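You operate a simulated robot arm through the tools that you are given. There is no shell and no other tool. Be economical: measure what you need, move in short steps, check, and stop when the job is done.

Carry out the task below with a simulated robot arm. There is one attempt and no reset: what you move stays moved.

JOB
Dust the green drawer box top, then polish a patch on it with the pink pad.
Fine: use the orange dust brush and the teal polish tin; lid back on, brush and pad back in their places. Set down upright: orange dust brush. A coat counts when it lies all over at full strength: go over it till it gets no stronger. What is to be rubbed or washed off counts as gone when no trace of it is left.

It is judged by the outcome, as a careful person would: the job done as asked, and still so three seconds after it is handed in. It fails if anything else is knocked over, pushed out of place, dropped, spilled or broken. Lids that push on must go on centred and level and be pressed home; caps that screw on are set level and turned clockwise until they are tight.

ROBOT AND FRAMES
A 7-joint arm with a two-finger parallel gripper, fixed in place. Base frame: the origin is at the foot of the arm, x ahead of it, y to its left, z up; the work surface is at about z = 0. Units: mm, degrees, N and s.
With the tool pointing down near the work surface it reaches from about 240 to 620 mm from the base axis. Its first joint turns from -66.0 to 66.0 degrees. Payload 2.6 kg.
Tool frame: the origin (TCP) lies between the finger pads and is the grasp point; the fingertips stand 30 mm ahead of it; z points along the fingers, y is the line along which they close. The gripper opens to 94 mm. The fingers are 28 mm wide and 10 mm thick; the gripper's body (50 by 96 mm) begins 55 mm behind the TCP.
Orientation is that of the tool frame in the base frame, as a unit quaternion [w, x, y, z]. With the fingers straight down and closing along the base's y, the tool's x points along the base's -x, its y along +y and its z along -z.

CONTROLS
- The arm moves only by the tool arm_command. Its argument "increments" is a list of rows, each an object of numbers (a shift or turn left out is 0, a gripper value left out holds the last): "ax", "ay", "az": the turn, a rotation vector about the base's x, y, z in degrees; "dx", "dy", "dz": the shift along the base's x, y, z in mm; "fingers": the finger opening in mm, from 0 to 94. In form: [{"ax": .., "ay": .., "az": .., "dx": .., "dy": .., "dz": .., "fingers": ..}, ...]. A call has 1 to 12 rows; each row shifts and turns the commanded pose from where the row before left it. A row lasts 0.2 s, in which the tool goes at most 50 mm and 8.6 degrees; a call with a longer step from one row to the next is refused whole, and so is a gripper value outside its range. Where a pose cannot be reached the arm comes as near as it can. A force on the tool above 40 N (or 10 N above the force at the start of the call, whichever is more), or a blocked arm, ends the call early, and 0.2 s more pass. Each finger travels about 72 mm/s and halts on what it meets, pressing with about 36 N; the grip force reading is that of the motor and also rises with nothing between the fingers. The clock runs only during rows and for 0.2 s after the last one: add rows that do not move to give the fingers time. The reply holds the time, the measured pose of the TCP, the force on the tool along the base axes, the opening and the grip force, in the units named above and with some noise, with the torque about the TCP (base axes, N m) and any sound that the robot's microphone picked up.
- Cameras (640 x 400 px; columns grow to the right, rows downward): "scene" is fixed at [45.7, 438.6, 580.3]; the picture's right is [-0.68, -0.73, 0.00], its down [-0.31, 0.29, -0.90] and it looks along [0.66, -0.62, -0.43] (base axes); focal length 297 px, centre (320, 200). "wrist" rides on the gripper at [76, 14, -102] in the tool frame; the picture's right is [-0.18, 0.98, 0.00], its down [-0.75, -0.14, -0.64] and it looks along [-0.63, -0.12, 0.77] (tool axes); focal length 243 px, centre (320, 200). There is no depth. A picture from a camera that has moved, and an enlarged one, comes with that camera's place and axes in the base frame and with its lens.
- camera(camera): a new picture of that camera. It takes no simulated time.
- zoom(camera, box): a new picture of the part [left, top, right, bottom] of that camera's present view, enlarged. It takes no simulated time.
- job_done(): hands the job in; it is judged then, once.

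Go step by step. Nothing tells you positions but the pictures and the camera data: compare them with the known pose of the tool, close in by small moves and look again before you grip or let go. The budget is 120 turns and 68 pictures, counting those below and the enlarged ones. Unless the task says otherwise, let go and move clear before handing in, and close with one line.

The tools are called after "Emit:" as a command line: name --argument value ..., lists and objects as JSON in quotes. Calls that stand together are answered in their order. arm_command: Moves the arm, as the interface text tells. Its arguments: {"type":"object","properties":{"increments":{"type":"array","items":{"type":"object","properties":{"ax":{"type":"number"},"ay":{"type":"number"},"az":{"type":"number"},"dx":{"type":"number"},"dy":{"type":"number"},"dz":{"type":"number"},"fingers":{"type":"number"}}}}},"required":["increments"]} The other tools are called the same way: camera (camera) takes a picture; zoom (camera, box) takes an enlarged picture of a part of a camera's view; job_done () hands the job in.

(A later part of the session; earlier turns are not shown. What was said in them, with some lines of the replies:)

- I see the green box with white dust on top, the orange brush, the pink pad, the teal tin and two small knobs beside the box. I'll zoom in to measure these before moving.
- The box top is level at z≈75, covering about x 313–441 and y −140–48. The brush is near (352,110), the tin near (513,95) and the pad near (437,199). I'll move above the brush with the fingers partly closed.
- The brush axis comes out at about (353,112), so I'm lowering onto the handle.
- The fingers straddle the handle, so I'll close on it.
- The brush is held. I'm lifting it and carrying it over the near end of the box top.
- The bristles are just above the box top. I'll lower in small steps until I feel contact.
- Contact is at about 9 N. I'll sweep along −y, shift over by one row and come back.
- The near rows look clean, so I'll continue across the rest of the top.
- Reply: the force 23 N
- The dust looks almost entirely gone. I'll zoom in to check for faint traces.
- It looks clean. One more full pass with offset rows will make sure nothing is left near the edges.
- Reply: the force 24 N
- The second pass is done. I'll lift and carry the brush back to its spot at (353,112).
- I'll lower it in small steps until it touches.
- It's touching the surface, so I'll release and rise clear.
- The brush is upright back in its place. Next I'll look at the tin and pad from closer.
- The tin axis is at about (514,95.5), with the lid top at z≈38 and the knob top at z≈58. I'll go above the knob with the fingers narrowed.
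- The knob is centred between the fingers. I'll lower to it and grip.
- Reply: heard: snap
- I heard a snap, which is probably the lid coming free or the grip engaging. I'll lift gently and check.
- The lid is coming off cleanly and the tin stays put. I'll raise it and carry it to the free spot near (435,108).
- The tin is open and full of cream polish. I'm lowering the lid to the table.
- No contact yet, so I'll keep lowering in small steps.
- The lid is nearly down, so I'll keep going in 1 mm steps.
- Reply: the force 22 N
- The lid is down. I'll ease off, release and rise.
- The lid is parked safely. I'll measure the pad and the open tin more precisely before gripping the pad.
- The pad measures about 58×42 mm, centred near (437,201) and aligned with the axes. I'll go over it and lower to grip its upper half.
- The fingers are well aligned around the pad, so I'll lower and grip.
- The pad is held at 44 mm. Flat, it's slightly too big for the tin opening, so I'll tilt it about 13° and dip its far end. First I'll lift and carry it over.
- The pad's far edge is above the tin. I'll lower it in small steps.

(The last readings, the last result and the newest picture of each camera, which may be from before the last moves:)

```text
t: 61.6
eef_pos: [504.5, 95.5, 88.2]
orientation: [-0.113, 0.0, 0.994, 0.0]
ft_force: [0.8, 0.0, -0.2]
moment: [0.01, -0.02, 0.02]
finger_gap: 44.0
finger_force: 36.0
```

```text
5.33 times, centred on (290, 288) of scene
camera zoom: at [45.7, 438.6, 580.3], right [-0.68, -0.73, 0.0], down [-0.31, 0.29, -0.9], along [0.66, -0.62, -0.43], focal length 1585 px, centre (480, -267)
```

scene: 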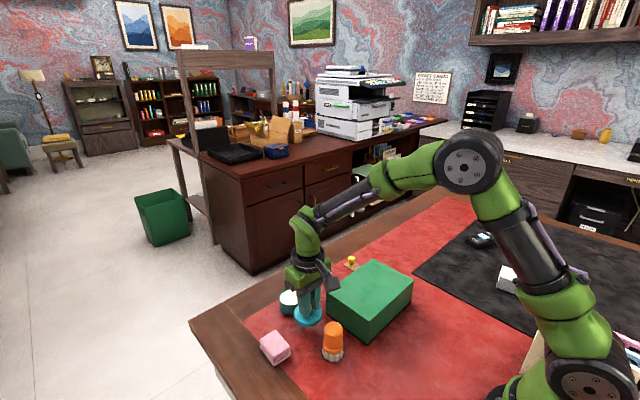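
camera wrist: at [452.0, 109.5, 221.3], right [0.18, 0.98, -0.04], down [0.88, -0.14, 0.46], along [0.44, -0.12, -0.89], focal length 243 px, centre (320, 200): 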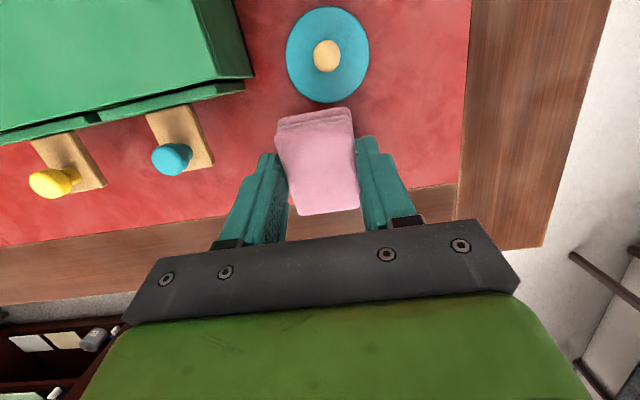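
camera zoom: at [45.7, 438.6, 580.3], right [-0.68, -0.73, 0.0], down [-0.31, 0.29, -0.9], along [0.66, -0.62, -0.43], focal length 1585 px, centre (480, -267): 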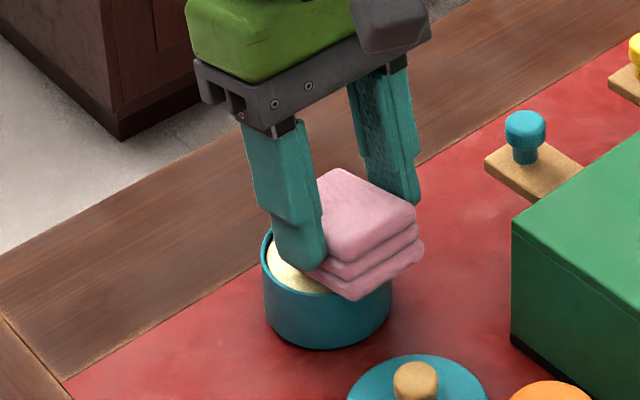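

Emit:
arm_command --increments '[{"dz": -2}, {}]'

Emit:
arm_command --increments '[{"dz": -2}, {}]'

Emit:
arm_command --increments '[{"dz": -1.5}, {}]'

```text
t: 62.2
eef_pos: [505.1, 96.7, 87.2]
orientation: [-0.114, 0.0, 0.994, 0.0]
ft_force: [-0.5, -0.1, -1.2]
moment: [0.01, 0.0, -0.01]
finger_gap: 44.3
finger_force: 36.4
```

```text
t: 62.8
eef_pos: [504.2, 95.9, 85.9]
orientation: [-0.113, 0.0, 0.994, 0.001]
ft_force: [-0.2, -1.1, 0.0]
moment: [0.01, -0.02, 0.05]
finger_gap: 43.8
finger_force: 36.0
```

```text
t: 63.4
eef_pos: [505.1, 96.2, 84.1]
orientation: [-0.113, 0.0, 0.994, 0.0]
ft_force: [-1.4, 0.2, 4.6]
moment: [-0.01, -0.09, -0.05]
finger_gap: 44.0
finger_force: 36.3
```

The pad touched at edge z≈33, which is inside the tin and below the rim. I'll press a little, wiggle, then lift and check for polish.

Emit:
arm_command --increments '[{"dz": -0.7}, {"dy": 3}, {"dy": -6}, {"dy": 3}, {"dx": -4}, {"dx": 4}, {}]'

Emit:
zoom --camera "scene" --box '[240, 250, 340, 325]'

Emit:
arm_command --increments '[{"dz": 10}, {"dz": 20}, {"dz": 20}, {}]'

Emit:
zoom --camera "scene" --box '[240, 240, 340, 315]'

```text
t: 65.0
eef_pos: [504.3, 95.6, 83.6]
orientation: [-0.114, -0.001, 0.994, 0.0]
ft_force: [-7.7, -1.8, 16.2]
moment: [-0.1, 0.03, -0.09]
finger_gap: 44.0
finger_force: 35.8
```

```text
5.33 times, centred on (290, 288) of scene
camera zoom: at [45.6, 438.6, 580.3], right [-0.68, -0.73, 0.0], down [-0.31, 0.29, -0.9], along [0.66, -0.62, -0.43], focal length 1585 px, centre (480, -267)
```

zoom: 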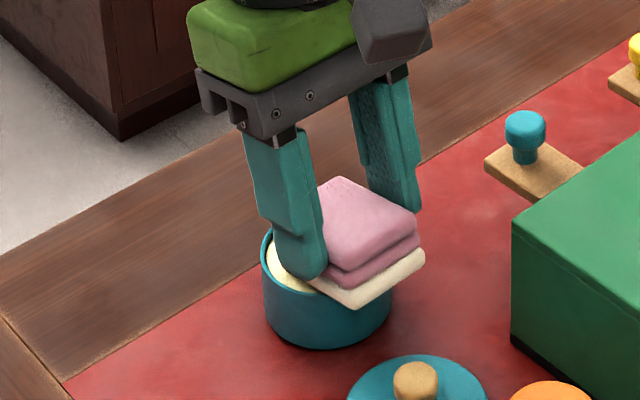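

```text
t: 66.0
eef_pos: [503.9, 98.0, 133.9]
orientation: [-0.113, -0.001, 0.994, 0.0]
ft_force: [1.2, 0.1, -0.4]
moment: [0.0, 0.01, 0.01]
finger_gap: 43.6
finger_force: 36.2
```

```text
5.33 times, centred on (290, 278) of scene
camera zoom: at [45.7, 438.6, 580.3], right [-0.68, -0.73, 0.0], down [-0.31, 0.29, -0.9], along [0.66, -0.62, -0.43], focal length 1585 px, centre (480, -213)
```

zoom: 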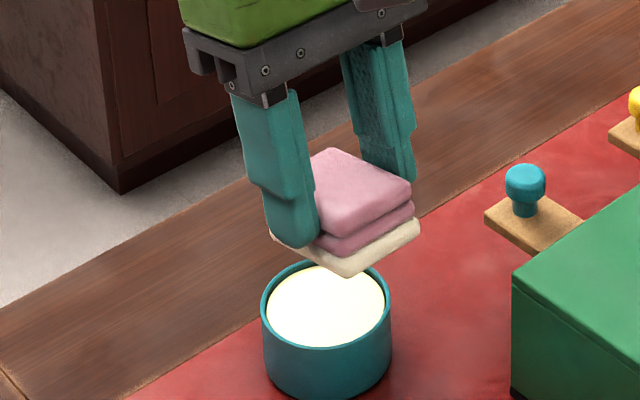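

The pad is loaded with cream polish. I'll level it and carry it over the middle of the box top.

Emit:
arm_command --increments '[{"dz": 25, "ay": -6.5}, {"dz": 22.1, "ay": -6.5}, {"dx": -25, "dy": -35}, {"dx": -35, "dy": -35}, {"dx": -35, "dy": -35}, {"dx": -30.4, "dy": -37}, {}, {"dz": -25}, {"dz": -20}, {"dz": -10}, {}]'

Emit:
arm_command --increments '[{"dz": -2}, {}]'

Emit:
arm_command --increments '[{"dz": -1.5}, {}]'

```text
t: 68.4
eef_pos: [380.7, -46.7, 125.9]
orientation: [0.0, 0.001, 1.0, 0.0]
ft_force: [0.1, 0.4, -0.8]
moment: [0.01, -0.02, 0.01]
finger_gap: 44.1
finger_force: 36.0
```

```text
t: 69.0
eef_pos: [377.8, -46.9, 123.9]
orientation: [-0.001, -0.001, 1.0, -0.001]
ft_force: [0.5, 0.0, 0.2]
moment: [0.0, -0.01, 0.0]
finger_gap: 43.9
finger_force: 35.7
```

```text
t: 69.6
eef_pos: [378.0, -45.8, 123.3]
orientation: [0.0, -0.001, 1.0, 0.0]
ft_force: [0.3, -0.1, -0.2]
moment: [-0.02, 0.01, 0.01]
finger_gap: 43.9
finger_force: 36.0
```

Emit:
arm_command --increments '[{"dz": -1.2}, {}]'

Emit:
arm_command --increments '[{"dz": -1}, {}]'

```text
t: 70.2
eef_pos: [379.5, -45.6, 121.1]
orientation: [0.0, 0.001, 1.0, 0.0]
ft_force: [0.6, 0.1, -0.6]
moment: [-0.01, -0.01, 0.01]
finger_gap: 43.8
finger_force: 36.4
```

```text
t: 70.8
eef_pos: [379.9, -46.1, 119.2]
orientation: [0.001, -0.001, 1.0, 0.0]
ft_force: [-4.6, -0.4, 10.2]
moment: [-0.03, 0.38, 0.0]
finger_gap: 43.8
finger_force: 35.7
```

Contact at 10 N. I'll rub back and forth over a modest patch.

Emit:
arm_command --increments '[{"dy": 15}, {"dy": 15}, {"dy": -15}, {"dy": -15}, {"dy": -15}, {"dy": -15}, {"dy": 15}, {"dy": 15}, {"dy": 15}, {"dy": 15}, {"dy": -15}, {"dy": -15}]'

Emit:
zoom --camera "scene" --box '[320, 240, 420, 315]'

```text
t: 73.4
eef_pos: [378.0, -46.0, 119.4]
orientation: [-0.001, 0.0, 1.0, 0.001]
ft_force: [-0.2, 3.7, 8.2]
moment: [0.14, -0.08, 0.07]
finger_gap: 43.9
finger_force: 36.0
```

```text
5.33 times, centred on (370, 278) of scene
camera zoom: at [45.7, 438.6, 580.3], right [-0.68, -0.73, 0.0], down [-0.31, 0.29, -0.9], along [0.66, -0.62, -0.43], focal length 1585 px, centre (53, -213)
```

zoom: 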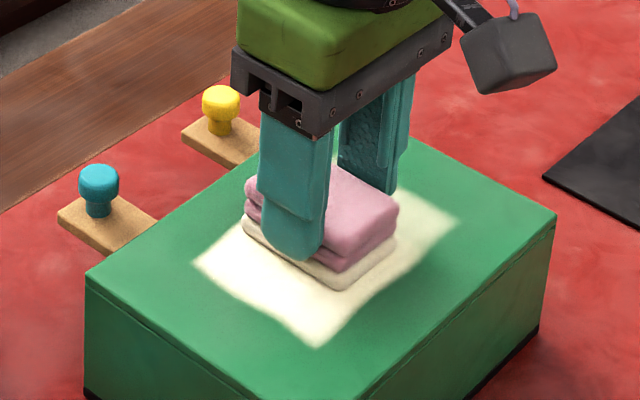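

A clear coat is forming. I'll widen it slightly to cover the formerly dusty area and go over it repeatedly to reach full strength.

Emit:
arm_command --increments '[{"dx": -8}, {"dy": 19}, {"dy": 19}, {"dy": -19}, {"dy": -19}, {"dy": -19}, {"dy": -19}, {"dx": 16}, {"dy": 19}, {"dy": 19}, {"dy": 19}, {"dy": 19}]'

Emit:
arm_command --increments '[{"dx": -16}, {"dy": -19}, {"dy": -19}, {"dy": -19}, {"dy": -19}, {"dx": 16}, {"dy": 19}, {"dy": 19}, {"dy": 19}, {"dy": 19}, {"dx": -16}]'

Emit:
arm_command --increments '[{"dy": -19}, {"dy": -19}, {"dy": -19}, {"dy": -19}, {"dx": 16}, {"dy": 19}, {"dy": 19}, {"dy": 19}, {"dy": 19}, {}]'

Emit:
zoom --camera "scene" --box '[320, 240, 420, 315]'

```text
t: 76.0
eef_pos: [386.6, -9.0, 119.9]
orientation: [0.001, -0.001, 1.0, 0.0]
ft_force: [-0.4, -0.4, 0.3]
moment: [0.01, 0.02, -0.02]
finger_gap: 44.3
finger_force: 36.1
```

```text
t: 78.4
eef_pos: [371.3, -6.6, 118.4]
orientation: [0.001, 0.0, 1.0, 0.001]
ft_force: [5.3, -0.1, 10.1]
moment: [0.0, 0.01, 0.01]
finger_gap: 44.1
finger_force: 35.8
```

```text
t: 80.6
eef_pos: [386.4, -7.8, 119.3]
orientation: [-0.003, 0.0, 1.0, 0.002]
ft_force: [-0.1, -0.5, 1.9]
moment: [-0.07, -0.11, 0.03]
finger_gap: 44.0
finger_force: 36.3
```

```text
5.33 times, centred on (370, 278) of scene
camera zoom: at [45.7, 438.6, 580.3], right [-0.68, -0.73, 0.0], down [-0.31, 0.29, -0.9], along [0.66, -0.62, -0.43], focal length 1585 px, centre (53, -213)
```

zoom: 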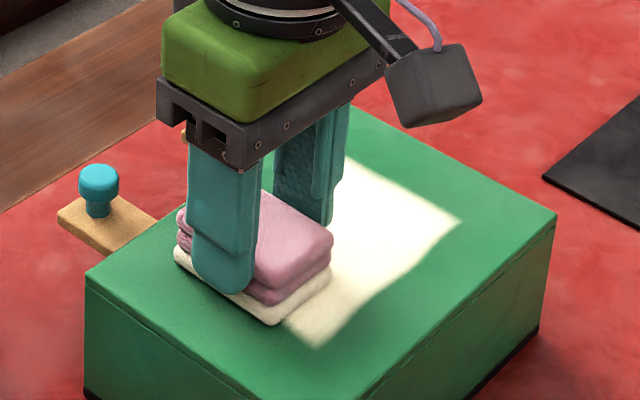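

The coat's outline hasn't grown much. I'll lift straight up and aside to see the whole patch.

Emit:
arm_command --increments '[{"dz": 20}, {"dz": 30}, {"dy": 30, "dz": 20}, {"dy": 40}, {"dy": 40}, {}]'

Emit:
zoom --camera "scene" --box '[320, 240, 420, 315]'

Emit:
camera --camera "wrist"

```text
t: 82.0
eef_pos: [386.7, 101.6, 188.9]
orientation: [0.0, 0.0, 1.0, 0.0]
ft_force: [0.5, -0.4, 0.1]
moment: [-0.01, -0.02, -0.02]
finger_gap: 43.8
finger_force: 35.8
```

```text
5.33 times, centred on (370, 278) of scene
camera zoom: at [45.7, 438.6, 580.3], right [-0.68, -0.73, 0.0], down [-0.31, 0.29, -0.9], along [0.66, -0.62, -0.43], focal length 1585 px, centre (53, -213)
```

zoom: 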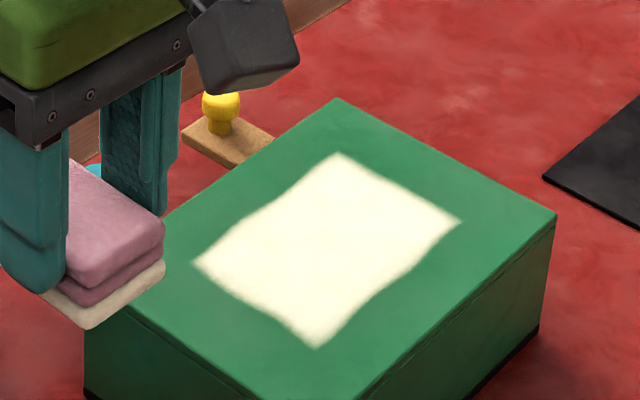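

```text
24 pictures are left
camera wrist: at [309.8, 117.6, 291.1], right [0.18, 0.98, 0.0], down [0.75, -0.14, 0.64], along [0.63, -0.12, -0.77], focal length 243 px, centre (320, 200)
```

wrist: 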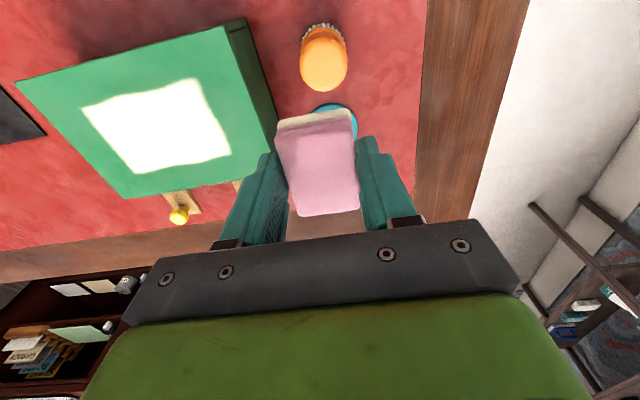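

The coat looks strong with a soft outline. I'll zoom in to judge its evenness.

Emit:
zoom --camera "scene" --box '[345, 258, 397, 308]'

Emit:
zoom --camera "wrist" --box '[70, 60, 250, 190]'

```text
8.00 times, centred on (371, 283) of scene
camera zoom: at [45.7, 438.6, 580.3], right [-0.68, -0.73, 0.0], down [-0.31, 0.29, -0.9], along [0.66, -0.62, -0.43], focal length 2378 px, centre (-88, -464)
```

zoom: 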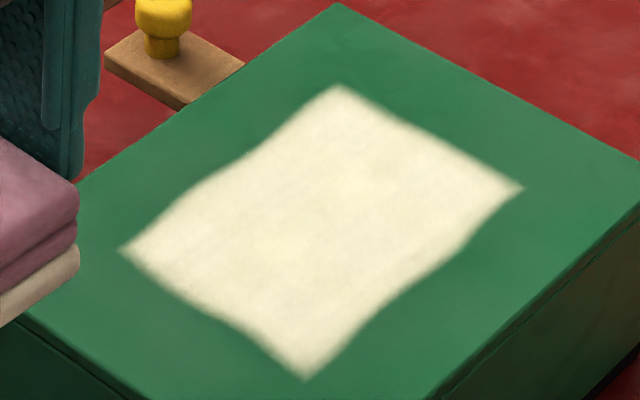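

```text
3.08 times, centred on (160, 125) of wrist
camera zoom: at [309.8, 117.6, 291.1], right [0.18, 0.98, 0.0], down [0.75, -0.14, 0.64], along [0.63, -0.12, -0.77], focal length 746 px, centre (812, 431)
```

zoom: 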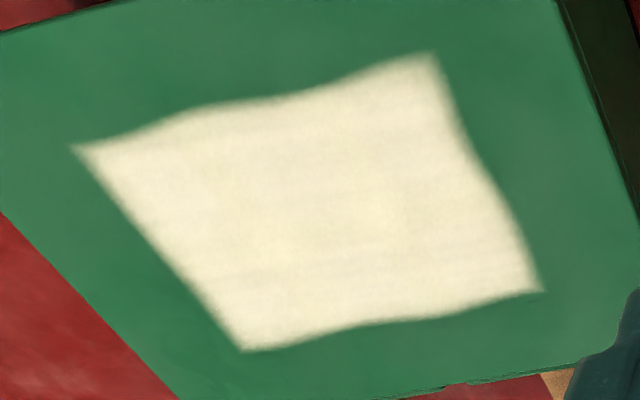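

It looks even and close to full. One more slightly wider and firmer pass will saturate the margins.

Emit:
arm_command --increments '[{"dx": -12, "dy": -35}, {"dx": -12, "dy": -35}, {"dy": -30}, {"dz": -30}, {"dz": -25}, {"dz": -10}, {"dz": -4}, {"dz": -1.3}, {}]'

Emit:
arm_command --increments '[{"dy": -20}, {"dy": -20}, {"dy": -20}, {"dy": -20}, {"dy": -18}, {"dx": 16}, {"dy": 20}, {"dy": 20}, {"dy": 20}, {"dy": 20}, {"dy": 18}]'

Emit:
arm_command --increments '[{"dx": 16}, {"dy": -20}, {"dy": -20}, {"dy": -20}, {"dy": -20}, {"dy": -18}, {"dx": -16}, {"dy": 20}, {"dy": 20}, {"dy": 20}, {"dy": 20}, {"dy": 18}]'

Emit:
arm_command --increments '[{"dx": -16}, {"dy": -20}, {"dy": -20}, {"dy": -20}, {"dy": -20}, {"dy": -18}, {"dx": 16}, {"dx": 16}, {"dy": 25}, {"dy": 25}, {"dy": 25}, {"dy": 23}]'

Emit:
arm_command --increments '[{"dz": 20}, {"dz": 30}, {"dy": 30, "dz": 20}, {"dy": 40}, {"dy": 40}, {}]'

Emit:
zoom --camera "scene" --box '[345, 258, 397, 308]'

Emit:
zoom --camera "wrist" --box '[70, 60, 250, 190]'

```text
t: 84.0
eef_pos: [363.1, 1.4, 119.4]
orientation: [0.0, 0.0, 1.0, 0.0]
ft_force: [-2.4, -1.8, 6.3]
moment: [-0.07, 0.08, -0.06]
finger_gap: 43.9
finger_force: 35.2
```

```text
t: 85.3
eef_pos: [365.7, -97.8, 120.4]
orientation: [0.001, 0.001, 1.0, 0.0]
ft_force: [0.6, 0.2, 2.0]
moment: [-0.01, -0.09, 0.01]
finger_gap: 44.0
finger_force: 35.9
stopped in row 6: the force on the tool passed its limit at 42 N (the readings are from after the stop); the commanded pose is now the measured one
```

```text
t: 87.9
eef_pos: [366.5, -96.9, 118.6]
orientation: [-0.001, 0.0, 1.0, 0.0]
ft_force: [1.1, -1.2, 1.9]
moment: [-0.03, -0.09, 0.0]
finger_gap: 43.8
finger_force: 35.8
```

```text
t: 90.5
eef_pos: [384.7, -98.6, 119.6]
orientation: [0.001, 0.001, 1.0, -0.001]
ft_force: [1.3, -1.7, 5.3]
moment: [-0.07, 0.03, 0.01]
finger_gap: 43.7
finger_force: 36.4
```

```text
t: 91.9
eef_pos: [381.5, 13.8, 190.3]
orientation: [0.0, 0.001, 1.0, -0.001]
ft_force: [0.9, -1.4, 0.3]
moment: [0.01, 0.0, 0.02]
finger_gap: 43.8
finger_force: 35.8
```

```text
8.00 times, centred on (371, 283) of scene
camera zoom: at [45.7, 438.6, 580.3], right [-0.68, -0.73, 0.0], down [-0.31, 0.29, -0.9], along [0.66, -0.62, -0.43], focal length 2378 px, centre (-88, -464)
```

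zoom: 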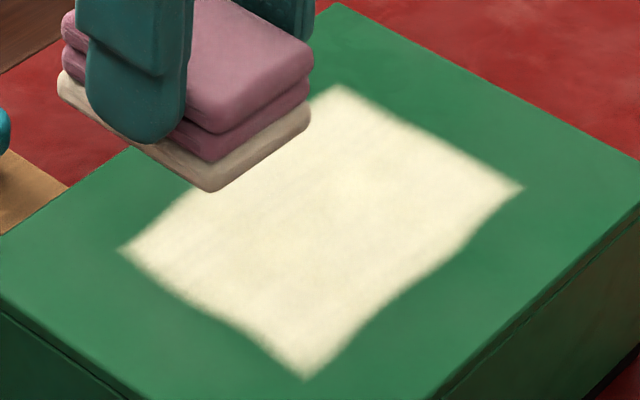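

```text
3.08 times, centred on (160, 125) of wrist
camera zoom: at [305.0, 29.0, 291.1], right [0.19, 0.98, 0.0], down [0.75, -0.14, 0.64], along [0.63, -0.12, -0.77], focal length 746 px, centre (812, 431)
```

zoom: 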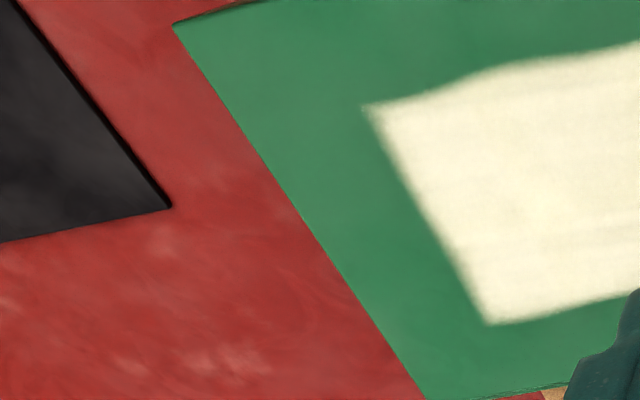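

The outline and strength haven't changed with more rubbing, so the patch is saturated, and the box hasn't shifted. I'm returning the pad to its place at (436,201).

Emit:
arm_command --increments '[{"dx": 10, "dy": 38}, {"dx": 10, "dy": 38}, {"dx": 10, "dy": 38}, {"dx": 12, "dy": 38}, {"dx": 12.4, "dy": 36.4}, {"dz": -40}, {"dz": -40}, {"dz": -40}, {}]'

Emit:
arm_command --increments '[{}, {}]'

Emit:
zoom --camera "scene" --box '[220, 270, 340, 370]'

```text
t: 93.9
eef_pos: [438.7, 202.3, 69.5]
orientation: [-0.001, 0.002, 1.0, 0.0]
ft_force: [-0.4, 0.8, 0.0]
moment: [0.01, 0.0, 0.02]
finger_gap: 44.1
finger_force: 35.6
```

```text
t: 94.5
eef_pos: [438.9, 201.6, 70.6]
orientation: [-0.001, 0.001, 1.0, 0.0]
ft_force: [0.1, -0.8, 0.3]
moment: [0.01, 0.02, 0.04]
finger_gap: 43.7
finger_force: 35.7
```

```text
4.00 times, centred on (280, 320) of scene
camera zoom: at [45.7, 438.6, 580.3], right [-0.68, -0.73, 0.0], down [-0.31, 0.29, -0.9], along [0.66, -0.62, -0.43], focal length 1189 px, centre (480, -280)
```

zoom: 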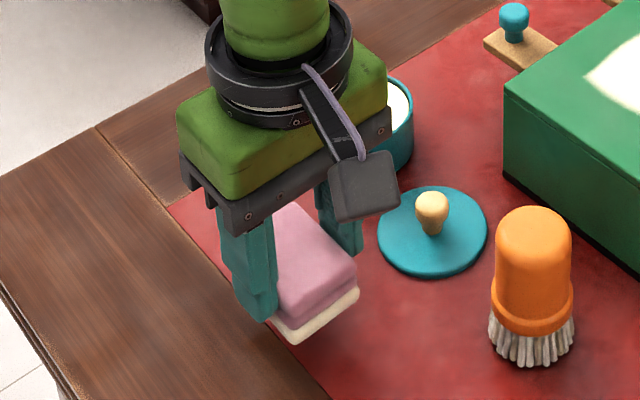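

I'll correct by −2 and −1 mm, then lower to contact.

Emit:
arm_command --increments '[{"dx": -2, "dy": -1, "dz": -12}, {"dz": -9}, {}]'

Emit:
arm_command --increments '[{"dz": -1.5}, {}]'

Emit:
arm_command --increments '[{"dz": -1.2}, {}]'

```text
t: 95.3
eef_pos: [433.8, 200.5, 50.0]
orientation: [-0.001, 0.001, 1.0, -0.001]
ft_force: [0.3, 0.4, -1.1]
moment: [0.0, -0.03, 0.0]
finger_gap: 43.8
finger_force: 36.0
```

```text
t: 95.9
eef_pos: [434.7, 201.0, 47.4]
orientation: [0.0, 0.0, 1.0, 0.001]
ft_force: [-0.2, -0.2, 0.8]
moment: [0.02, 0.0, -0.01]
finger_gap: 43.7
finger_force: 36.0
```

```text
t: 96.5
eef_pos: [435.2, 201.6, 45.8]
orientation: [-0.001, 0.0, 1.0, 0.0]
ft_force: [0.1, 1.3, -0.7]
moment: [0.01, -0.02, 0.02]
finger_gap: 44.0
finger_force: 36.1
```

Emit:
arm_command --increments '[{"dx": 0.8, "dz": -1}, {}]'

Emit:
arm_command --increments '[{"dz": -1}, {}]'

```text
t: 97.1
eef_pos: [436.0, 200.4, 44.1]
orientation: [0.0, 0.002, 1.0, 0.0]
ft_force: [-0.5, -0.1, -1.3]
moment: [-0.01, 0.03, 0.02]
finger_gap: 43.8
finger_force: 36.9
```

```text
t: 97.7
eef_pos: [436.4, 201.6, 44.4]
orientation: [0.001, 0.001, 1.0, 0.0]
ft_force: [-2.9, 0.1, 5.8]
moment: [-0.06, -0.02, -0.01]
finger_gap: 44.1
finger_force: 36.0
```

The pad is down. I'll release, rise and move over to view the lid and tin.

Emit:
arm_command --increments '[{"fingers": 50}, {"fingers": 60}, {"fingers": 66}, {}, {"dz": 25}, {"dz": 40}, {"dz": 40}, {"dx": -10, "dy": -35, "dz": 30, "fingers": 44}, {"dx": -15, "dy": -30}, {"dy": -28}, {}, {}]'

Emit:
camera --camera "wrist"

Emit:
zoom --camera "scene" --box '[240, 260, 360, 370]'

```text
t: 100.3
eef_pos: [411.1, 107.1, 177.9]
orientation: [-0.001, 0.001, 1.0, -0.001]
ft_force: [-0.7, 0.2, 0.1]
moment: [0.02, -0.01, 0.02]
finger_gap: 44.1
finger_force: 0.0
```

```text
18 pictures are left
camera wrist: at [333.5, 122.0, 279.6], right [0.19, 0.98, 0.0], down [0.75, -0.14, 0.64], along [0.63, -0.12, -0.77], focal length 243 px, centre (320, 200)
```

wrist: 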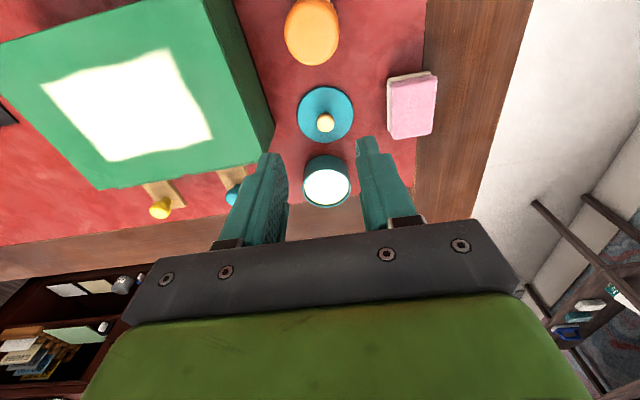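

```text
3.64 times, centred on (300, 315) of scene
camera zoom: at [45.7, 438.6, 580.3], right [-0.68, -0.73, 0.0], down [-0.31, 0.29, -0.9], along [0.66, -0.62, -0.43], focal length 1081 px, centre (393, -218)
```

zoom: 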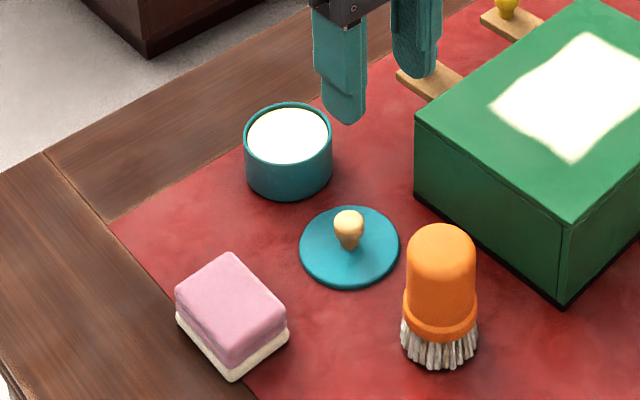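

The pad and brush are in place and the tin hasn't moved. To regrip the lid exactly as before, I'll take a few readings to average out the noise.

Emit:
arm_command --increments '[{}]'

Emit:
arm_command --increments '[{}]'

Emit:
arm_command --increments '[{}]'

Emit:
arm_command --increments '[{}]'

Emit:
arm_command --increments '[{}]'

Emit:
arm_command --increments '[{}]'

Emit:
zoom --camera "wrist" --box '[270, 70, 380, 220]'

```text
t: 100.7
eef_pos: [410.5, 106.9, 177.3]
orientation: [-0.001, 0.001, 1.0, 0.001]
ft_force: [-0.3, 0.3, -0.5]
moment: [0.01, 0.0, -0.02]
finger_gap: 44.3
finger_force: 0.0
```

```text
t: 101.1
eef_pos: [409.8, 107.3, 177.5]
orientation: [-0.001, 0.001, 1.0, 0.001]
ft_force: [0.0, 0.6, -1.0]
moment: [0.0, -0.02, 0.02]
finger_gap: 43.7
finger_force: 0.0
```

```text
t: 101.5
eef_pos: [410.7, 108.1, 177.5]
orientation: [0.0, 0.001, 1.0, -0.001]
ft_force: [0.1, -0.1, -0.6]
moment: [-0.02, 0.01, 0.03]
finger_gap: 43.7
finger_force: 0.2
```

```text
t: 101.9
eef_pos: [410.6, 107.4, 177.7]
orientation: [-0.001, 0.001, 1.0, -0.001]
ft_force: [-0.2, 0.0, -0.4]
moment: [-0.02, 0.01, 0.01]
finger_gap: 44.1
finger_force: 0.1
```

```text
t: 102.3
eef_pos: [410.4, 108.0, 178.5]
orientation: [-0.001, 0.002, 1.0, 0.0]
ft_force: [-0.1, 0.0, 0.3]
moment: [0.01, 0.0, 0.01]
finger_gap: 44.2
finger_force: 0.0
```

```text
t: 102.7
eef_pos: [410.2, 107.4, 179.0]
orientation: [0.0, 0.001, 1.0, 0.0]
ft_force: [-0.1, -0.8, 0.1]
moment: [0.01, -0.01, 0.01]
finger_gap: 43.9
finger_force: 0.0
```

```text
2.67 times, centred on (325, 145) of wrist
camera zoom: at [333.5, 122.2, 279.6], right [0.19, 0.98, 0.0], down [0.75, -0.14, 0.64], along [0.63, -0.12, -0.77], focal length 647 px, centre (307, 347)
```

zoom: 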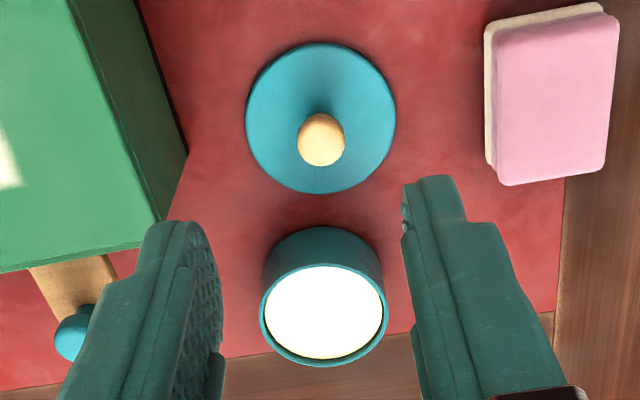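

The mean pose is (410.4,107.5,178). I'll move over the lid and regrip the knob where I let it go.

Emit:
arm_command --increments '[{"dx": 15, "dy": 0.3}, {"dx": 10.4}, {"dz": -40}, {"dz": -40}, {"dz": -35}, {"dz": -15}, {"dz": -7}, {}, {}]'

Emit:
zoom --camera "scene" --box '[270, 280, 350, 340]'

Emit:
arm_command --increments '[{}]'

Emit:
arm_command --increments '[{}]'

Emit:
arm_command --increments '[{}]'

```text
t: 104.7
eef_pos: [436.2, 107.7, 39.9]
orientation: [-0.001, 0.001, 1.0, 0.001]
ft_force: [0.6, 0.6, 0.1]
moment: [0.03, 0.0, 0.0]
finger_gap: 43.9
finger_force: 0.1
```

```text
6.67 times, centred on (310, 310) of scene
camera zoom: at [45.7, 438.6, 580.3], right [-0.68, -0.73, 0.0], down [-0.31, 0.29, -0.9], along [0.66, -0.62, -0.43], focal length 1982 px, centre (387, -533)
```

zoom: 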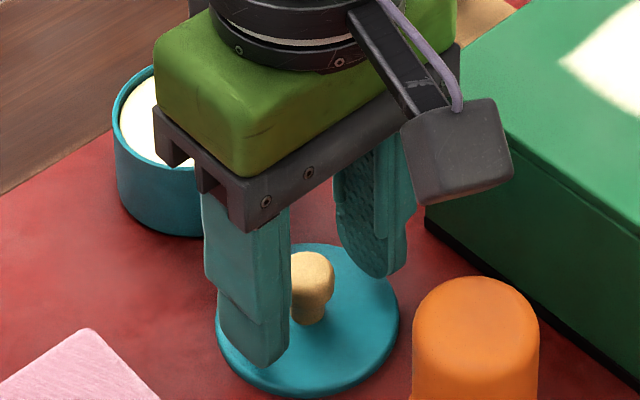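

```text
t: 105.1
eef_pos: [437.7, 107.2, 39.5]
orientation: [0.0, 0.002, 1.0, 0.001]
ft_force: [0.1, -0.6, 0.5]
moment: [0.03, -0.03, -0.01]
finger_gap: 44.0
finger_force: 0.0
```

```text
t: 105.5
eef_pos: [436.9, 108.3, 40.3]
orientation: [0.0, 0.001, 1.0, 0.0]
ft_force: [0.3, -0.3, -0.6]
moment: [0.02, 0.04, 0.0]
finger_gap: 44.0
finger_force: 0.0
```

```text
t: 105.9
eef_pos: [435.8, 108.0, 41.1]
orientation: [-0.001, 0.001, 1.0, 0.0]
ft_force: [0.1, -0.2, -0.2]
moment: [-0.01, -0.01, -0.02]
finger_gap: 44.0
finger_force: 0.0
```

The pose matches to within a millimetre. I'll grip the knob, lift, and carry the lid over the tin.

Emit:
arm_command --increments '[{"dx": -0.6}, {"fingers": 30}, {"fingers": 15}, {"fingers": 8}, {}, {}, {"dz": 25}, {"dz": 35}, {"dx": 30, "dy": -4}, {"dx": 30, "dy": -4}, {"dx": 20.5, "dy": -4.5}, {}]'

Emit:
arm_command --increments '[{}]'

Emit:
arm_command --increments '[{}]'

Emit:
arm_command --increments '[{}]'

Emit:
arm_command --increments '[{}]'

Emit:
zoom --camera "scene" --box '[250, 250, 350, 325]'

Emit:
zoom --camera "wrist" --box '[240, 60, 400, 220]'

```text
t: 108.5
eef_pos: [517.0, 95.5, 100.0]
orientation: [-0.001, 0.0, 1.0, 0.001]
ft_force: [0.1, 0.4, -0.6]
moment: [-0.01, -0.02, -0.02]
finger_gap: 17.4
finger_force: 36.5
```

```text
t: 108.9
eef_pos: [517.5, 96.7, 99.7]
orientation: [-0.001, 0.001, 1.0, 0.0]
ft_force: [-0.9, 0.2, -1.0]
moment: [0.0, 0.02, -0.02]
finger_gap: 17.7
finger_force: 35.5
```

```text
t: 109.3
eef_pos: [517.5, 95.2, 100.6]
orientation: [-0.001, 0.0, 1.0, 0.0]
ft_force: [-0.7, 0.1, 0.2]
moment: [0.01, -0.03, -0.02]
finger_gap: 17.4
finger_force: 36.4
```

```text
t: 109.7
eef_pos: [515.4, 94.6, 100.1]
orientation: [-0.001, 0.001, 1.0, 0.0]
ft_force: [0.3, -0.5, -0.6]
moment: [-0.01, -0.02, 0.0]
finger_gap: 17.4
finger_force: 35.8
```

```text
t: 110.1
eef_pos: [518.2, 96.1, 99.6]
orientation: [-0.001, 0.0, 1.0, 0.0]
ft_force: [-0.1, -0.4, 0.3]
moment: [0.01, 0.01, 0.01]
finger_gap: 17.5
finger_force: 35.7
```

```text
5.33 times, centred on (300, 288) of scene
camera zoom: at [45.7, 438.6, 580.3], right [-0.68, -0.73, 0.0], down [-0.31, 0.29, -0.9], along [0.66, -0.62, -0.43], focal length 1585 px, centre (427, -267)
```

zoom: 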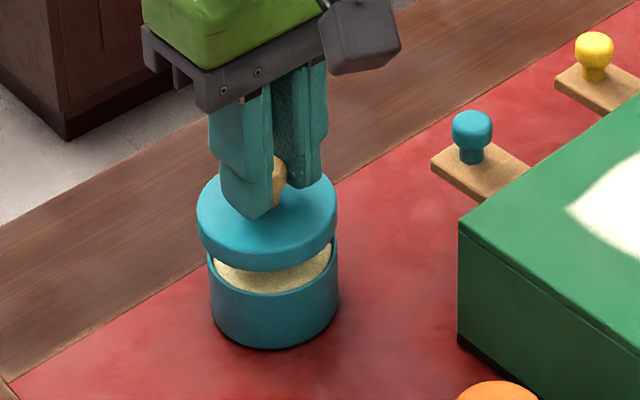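

```text
2.50 times, centred on (320, 140) of wrist
camera zoom: at [440.2, 110.5, 202.0], right [0.19, 0.98, 0.0], down [0.75, -0.14, 0.64], along [0.63, -0.12, -0.77], focal length 606 px, centre (320, 350)
```

zoom: 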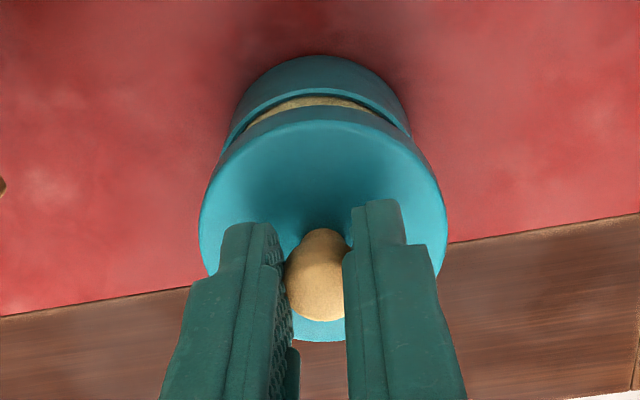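

The lid is about 1 mm off in x, so I'll correct that and lower in steps, watching the force.

Emit:
arm_command --increments '[{"dx": -1, "dy": -0.4}, {"dz": -8}, {"dz": -3}, {}]'

Emit:
zoom --camera "scene" --box '[250, 250, 350, 325]'

Emit:
arm_command --increments '[{"dz": -2}, {}]'

Emit:
arm_command --increments '[{"dz": -2}, {}]'

Emit:
arm_command --increments '[{"dz": -2}, {}]'

```text
t: 111.1
eef_pos: [515.6, 93.6, 90.3]
orientation: [-0.001, 0.0, 1.0, 0.0]
ft_force: [-0.2, 1.1, -0.4]
moment: [-0.03, 0.0, 0.01]
finger_gap: 17.9
finger_force: 35.9
```

```text
5.33 times, centred on (300, 288) of scene
camera zoom: at [45.7, 438.6, 580.3], right [-0.68, -0.73, 0.0], down [-0.31, 0.29, -0.9], along [0.66, -0.62, -0.43], focal length 1585 px, centre (427, -267)
```

zoom: 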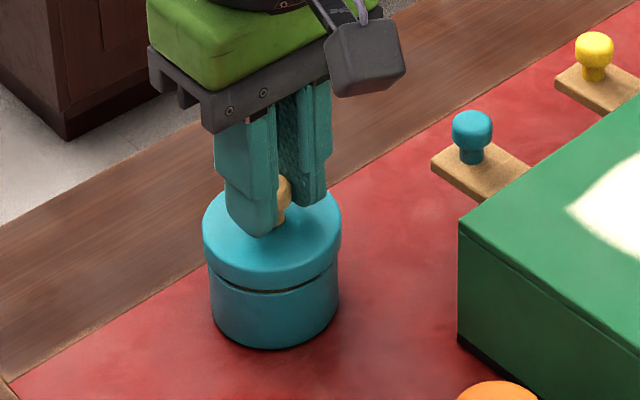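

```text
t: 111.7
eef_pos: [515.5, 93.3, 88.2]
orientation: [0.0, 0.0, 1.0, 0.0]
ft_force: [-1.1, 0.2, -0.1]
moment: [-0.01, -0.01, 0.02]
finger_gap: 17.4
finger_force: 35.5
```

```text
t: 112.3
eef_pos: [514.5, 94.0, 86.4]
orientation: [-0.001, 0.001, 1.0, 0.0]
ft_force: [0.4, 1.2, -0.4]
moment: [-0.01, 0.02, 0.02]
finger_gap: 17.4
finger_force: 35.4
```

```text
t: 112.9
eef_pos: [515.1, 95.2, 85.1]
orientation: [-0.001, 0.001, 1.0, 0.0]
ft_force: [0.5, 0.9, 0.2]
moment: [0.01, 0.01, -0.02]
finger_gap: 17.4
finger_force: 36.3
```

Emit:
arm_command --increments '[{"dx": 0.5, "dy": 0.5, "dz": -1.5}, {}]'

Emit:
arm_command --increments '[{"dz": -1.5}, {}]'

Emit:
arm_command --increments '[{"dz": -1.5}, {}]'

Emit:
arm_command --increments '[{"dz": -1.5}, {}]'

Emit:
zoom --camera "scene" --box '[250, 250, 350, 325]'

```text
t: 113.5
eef_pos: [516.3, 95.0, 82.0]
orientation: [0.0, 0.001, 1.0, -0.001]
ft_force: [0.0, 0.3, -0.7]
moment: [0.02, 0.0, 0.0]
finger_gap: 17.3
finger_force: 36.0
```

```text
t: 114.1
eef_pos: [514.9, 95.7, 80.5]
orientation: [0.0, 0.0, 1.0, 0.0]
ft_force: [0.1, 0.2, -0.2]
moment: [0.01, 0.0, 0.0]
finger_gap: 17.6
finger_force: 36.3
```

```text
t: 114.7
eef_pos: [515.8, 95.6, 80.2]
orientation: [0.0, 0.001, 1.0, 0.0]
ft_force: [-0.3, -0.3, -1.0]
moment: [-0.03, 0.0, -0.02]
finger_gap: 17.9
finger_force: 35.9
```

```text
t: 115.3
eef_pos: [517.9, 95.5, 78.0]
orientation: [-0.001, 0.001, 1.0, 0.0]
ft_force: [0.6, 0.0, -0.7]
moment: [0.04, -0.01, 0.02]
finger_gap: 18.1
finger_force: 35.8
```

```text
5.33 times, centred on (300, 288) of scene
camera zoom: at [45.7, 438.6, 580.3], right [-0.68, -0.73, 0.0], down [-0.31, 0.29, -0.9], along [0.66, -0.62, -0.43], focal length 1585 px, centre (427, -267)
```

zoom: 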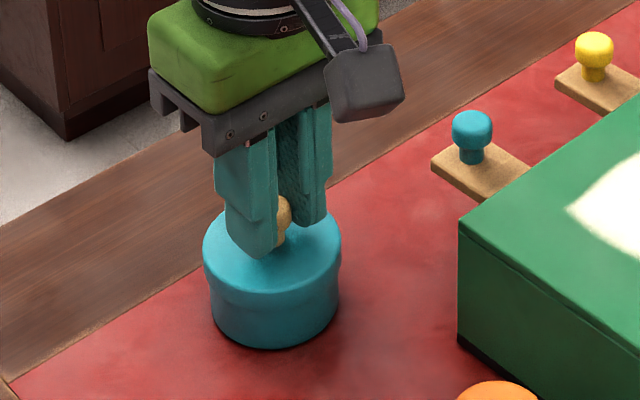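

The lid is slipping on centred and nearly seated. I'll press in 1 mm steps.

Emit:
arm_command --increments '[{"dz": -1.5}, {}]'

Emit:
arm_command --increments '[{"dz": -1}, {}]'

Emit:
arm_command --increments '[{"dz": -1}, {}]'

Emit:
arm_command --increments '[{"dz": -1}, {}]'

```text
t: 115.9
eef_pos: [516.7, 95.8, 77.5]
orientation: [0.0, 0.001, 1.0, 0.0]
ft_force: [-0.5, -1.3, 5.7]
moment: [-0.05, 0.05, -0.07]
finger_gap: 18.1
finger_force: 35.9
heard: snap
```

```text
t: 116.5
eef_pos: [515.3, 94.7, 77.5]
orientation: [0.0, 0.002, 1.0, 0.0]
ft_force: [-5.4, -3.2, 21.3]
moment: [-0.06, 0.3, -0.09]
finger_gap: 17.8
finger_force: 36.3
```

```text
t: 117.1
eef_pos: [516.1, 95.9, 77.9]
orientation: [0.002, 0.002, 1.0, 0.0]
ft_force: [-14.7, -5.5, 35.1]
moment: [-0.22, 0.51, -0.13]
finger_gap: 17.9
finger_force: 35.9
```

```text
t: 117.7
eef_pos: [517.4, 95.9, 76.1]
orientation: [0.003, 0.001, 1.0, 0.0]
ft_force: [-11.7, -5.6, 36.4]
moment: [-0.17, 0.23, -0.14]
finger_gap: 17.9
finger_force: 36.5
```

The lid snapped home and resists firmly. I'll ease off the pressure, release and rise, then check.

Emit:
arm_command --increments '[{"dz": 1.2}, {"dz": 1.2}, {}, {"fingers": 24}, {"fingers": 36}, {"fingers": 44}, {}, {"dz": 20}, {"dz": 40}, {"dx": -30, "dz": 40}, {"dx": -45, "dz": 30}, {}]'

Emit:
zoom --camera "scene" --box '[240, 240, 432, 372]'

Emit:
zoom --camera "scene" --box '[260, 270, 320, 325]'

Emit:
camera --camera "wrist"

```text
refused: row 11 steps farther than a row can; nothing moved
```

```text
3.03 times, centred on (336, 306) of scene
camera zoom: at [45.5, 438.5, 580.3], right [-0.68, -0.73, 0.0], down [-0.31, 0.29, -0.9], along [0.66, -0.62, -0.43], focal length 901 px, centre (272, -121)
```

zoom: 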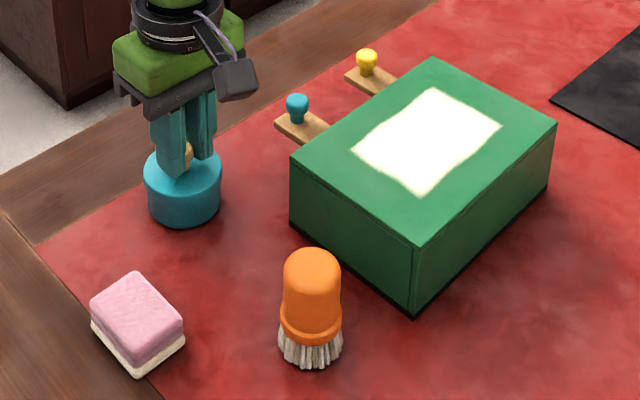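

```text
7.27 times, centred on (290, 298) of scene
camera zoom: at [45.5, 438.5, 580.3], right [-0.68, -0.73, 0.0], down [-0.31, 0.29, -0.9], along [0.66, -0.62, -0.43], focal length 2162 px, centre (538, -509)
```

zoom: 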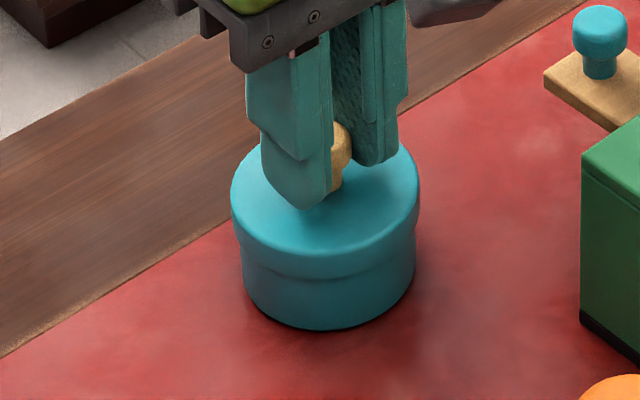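

```text
8 pictures are left
camera wrist: at [439.3, 109.9, 177.3], right [0.19, 0.98, 0.0], down [0.75, -0.14, 0.65], along [0.64, -0.12, -0.76], focal length 243 px, centre (320, 200)
```

wrist: 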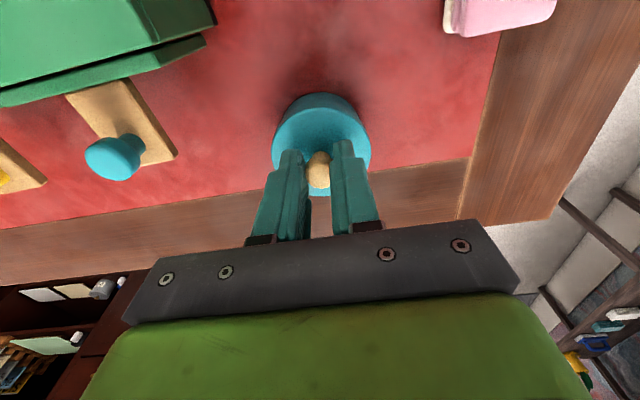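

That call was refused because one row was too long, so I'm repeating it with shorter rows.

Emit:
arm_command --increments '[{"dz": 1.2}, {"dz": 1.2}, {}, {"fingers": 24}, {"fingers": 36}, {"fingers": 44}, {}, {"dz": 20}, {"dz": 40}, {"dx": -20, "dz": 40}, {"dx": -40, "dz": 20}, {}]'

Emit:
zoom --camera "scene" --box '[260, 270, 320, 325]'

Emit:
zoom --camera "scene" --box '[240, 240, 432, 372]'

Emit:
camera --camera "wrist"

```text
t: 120.3
eef_pos: [456.4, 97.0, 197.2]
orientation: [0.001, 0.001, 1.0, 0.0]
ft_force: [-0.1, -0.4, -0.6]
moment: [0.0, 0.02, -0.04]
finger_gap: 44.2
finger_force: 0.0
```

```text
7.27 times, centred on (290, 298) of scene
camera zoom: at [45.7, 438.6, 580.3], right [-0.68, -0.73, 0.0], down [-0.31, 0.29, -0.9], along [0.66, -0.62, -0.43], focal length 2162 px, centre (538, -509)
```

zoom: 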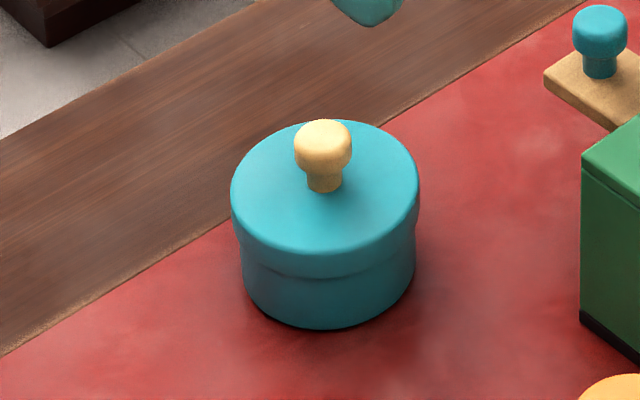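

```text
3.03 times, centred on (336, 306) of scene
camera zoom: at [45.7, 438.6, 580.3], right [-0.68, -0.73, 0.0], down [-0.31, 0.29, -0.9], along [0.66, -0.62, -0.43], focal length 901 px, centre (272, -121)
```

zoom: 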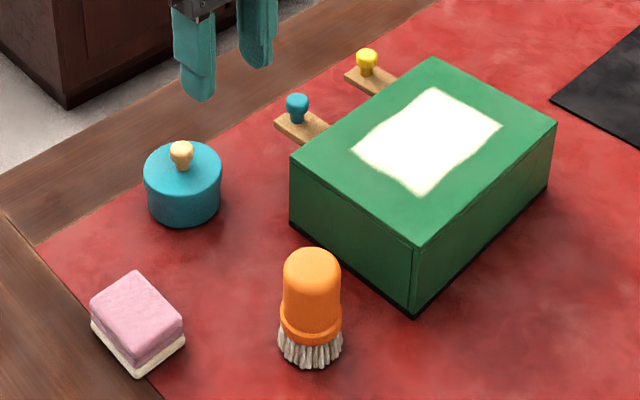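

```text
5 pictures are left
camera wrist: at [380.2, 111.5, 298.4], right [0.19, 0.98, 0.0], down [0.75, -0.14, 0.64], along [0.63, -0.12, -0.77], focal length 243 px, centre (320, 200)
```

wrist: 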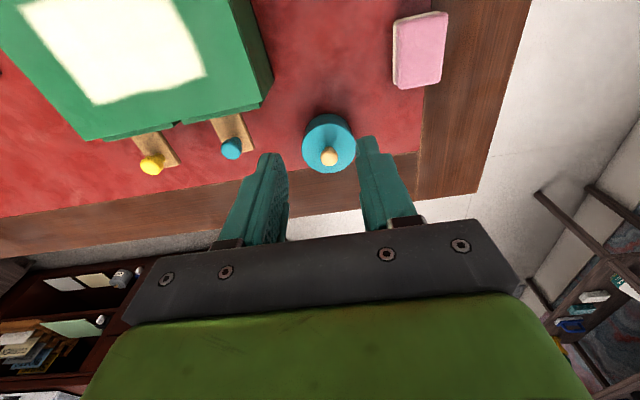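

The lid sits level and pressed home, the brush stands upright, and the pad is back in its place. The patch is evenly coated, nothing else has been disturbed and the arm is clear, so I'm handing in.

Emit:
job_done

```text
The job is handed in.
```

I dusted the green box top and polished a patch on it with the pink pad. The tin's lid is snapped back on, and the brush (upright) and pad are back in their places.
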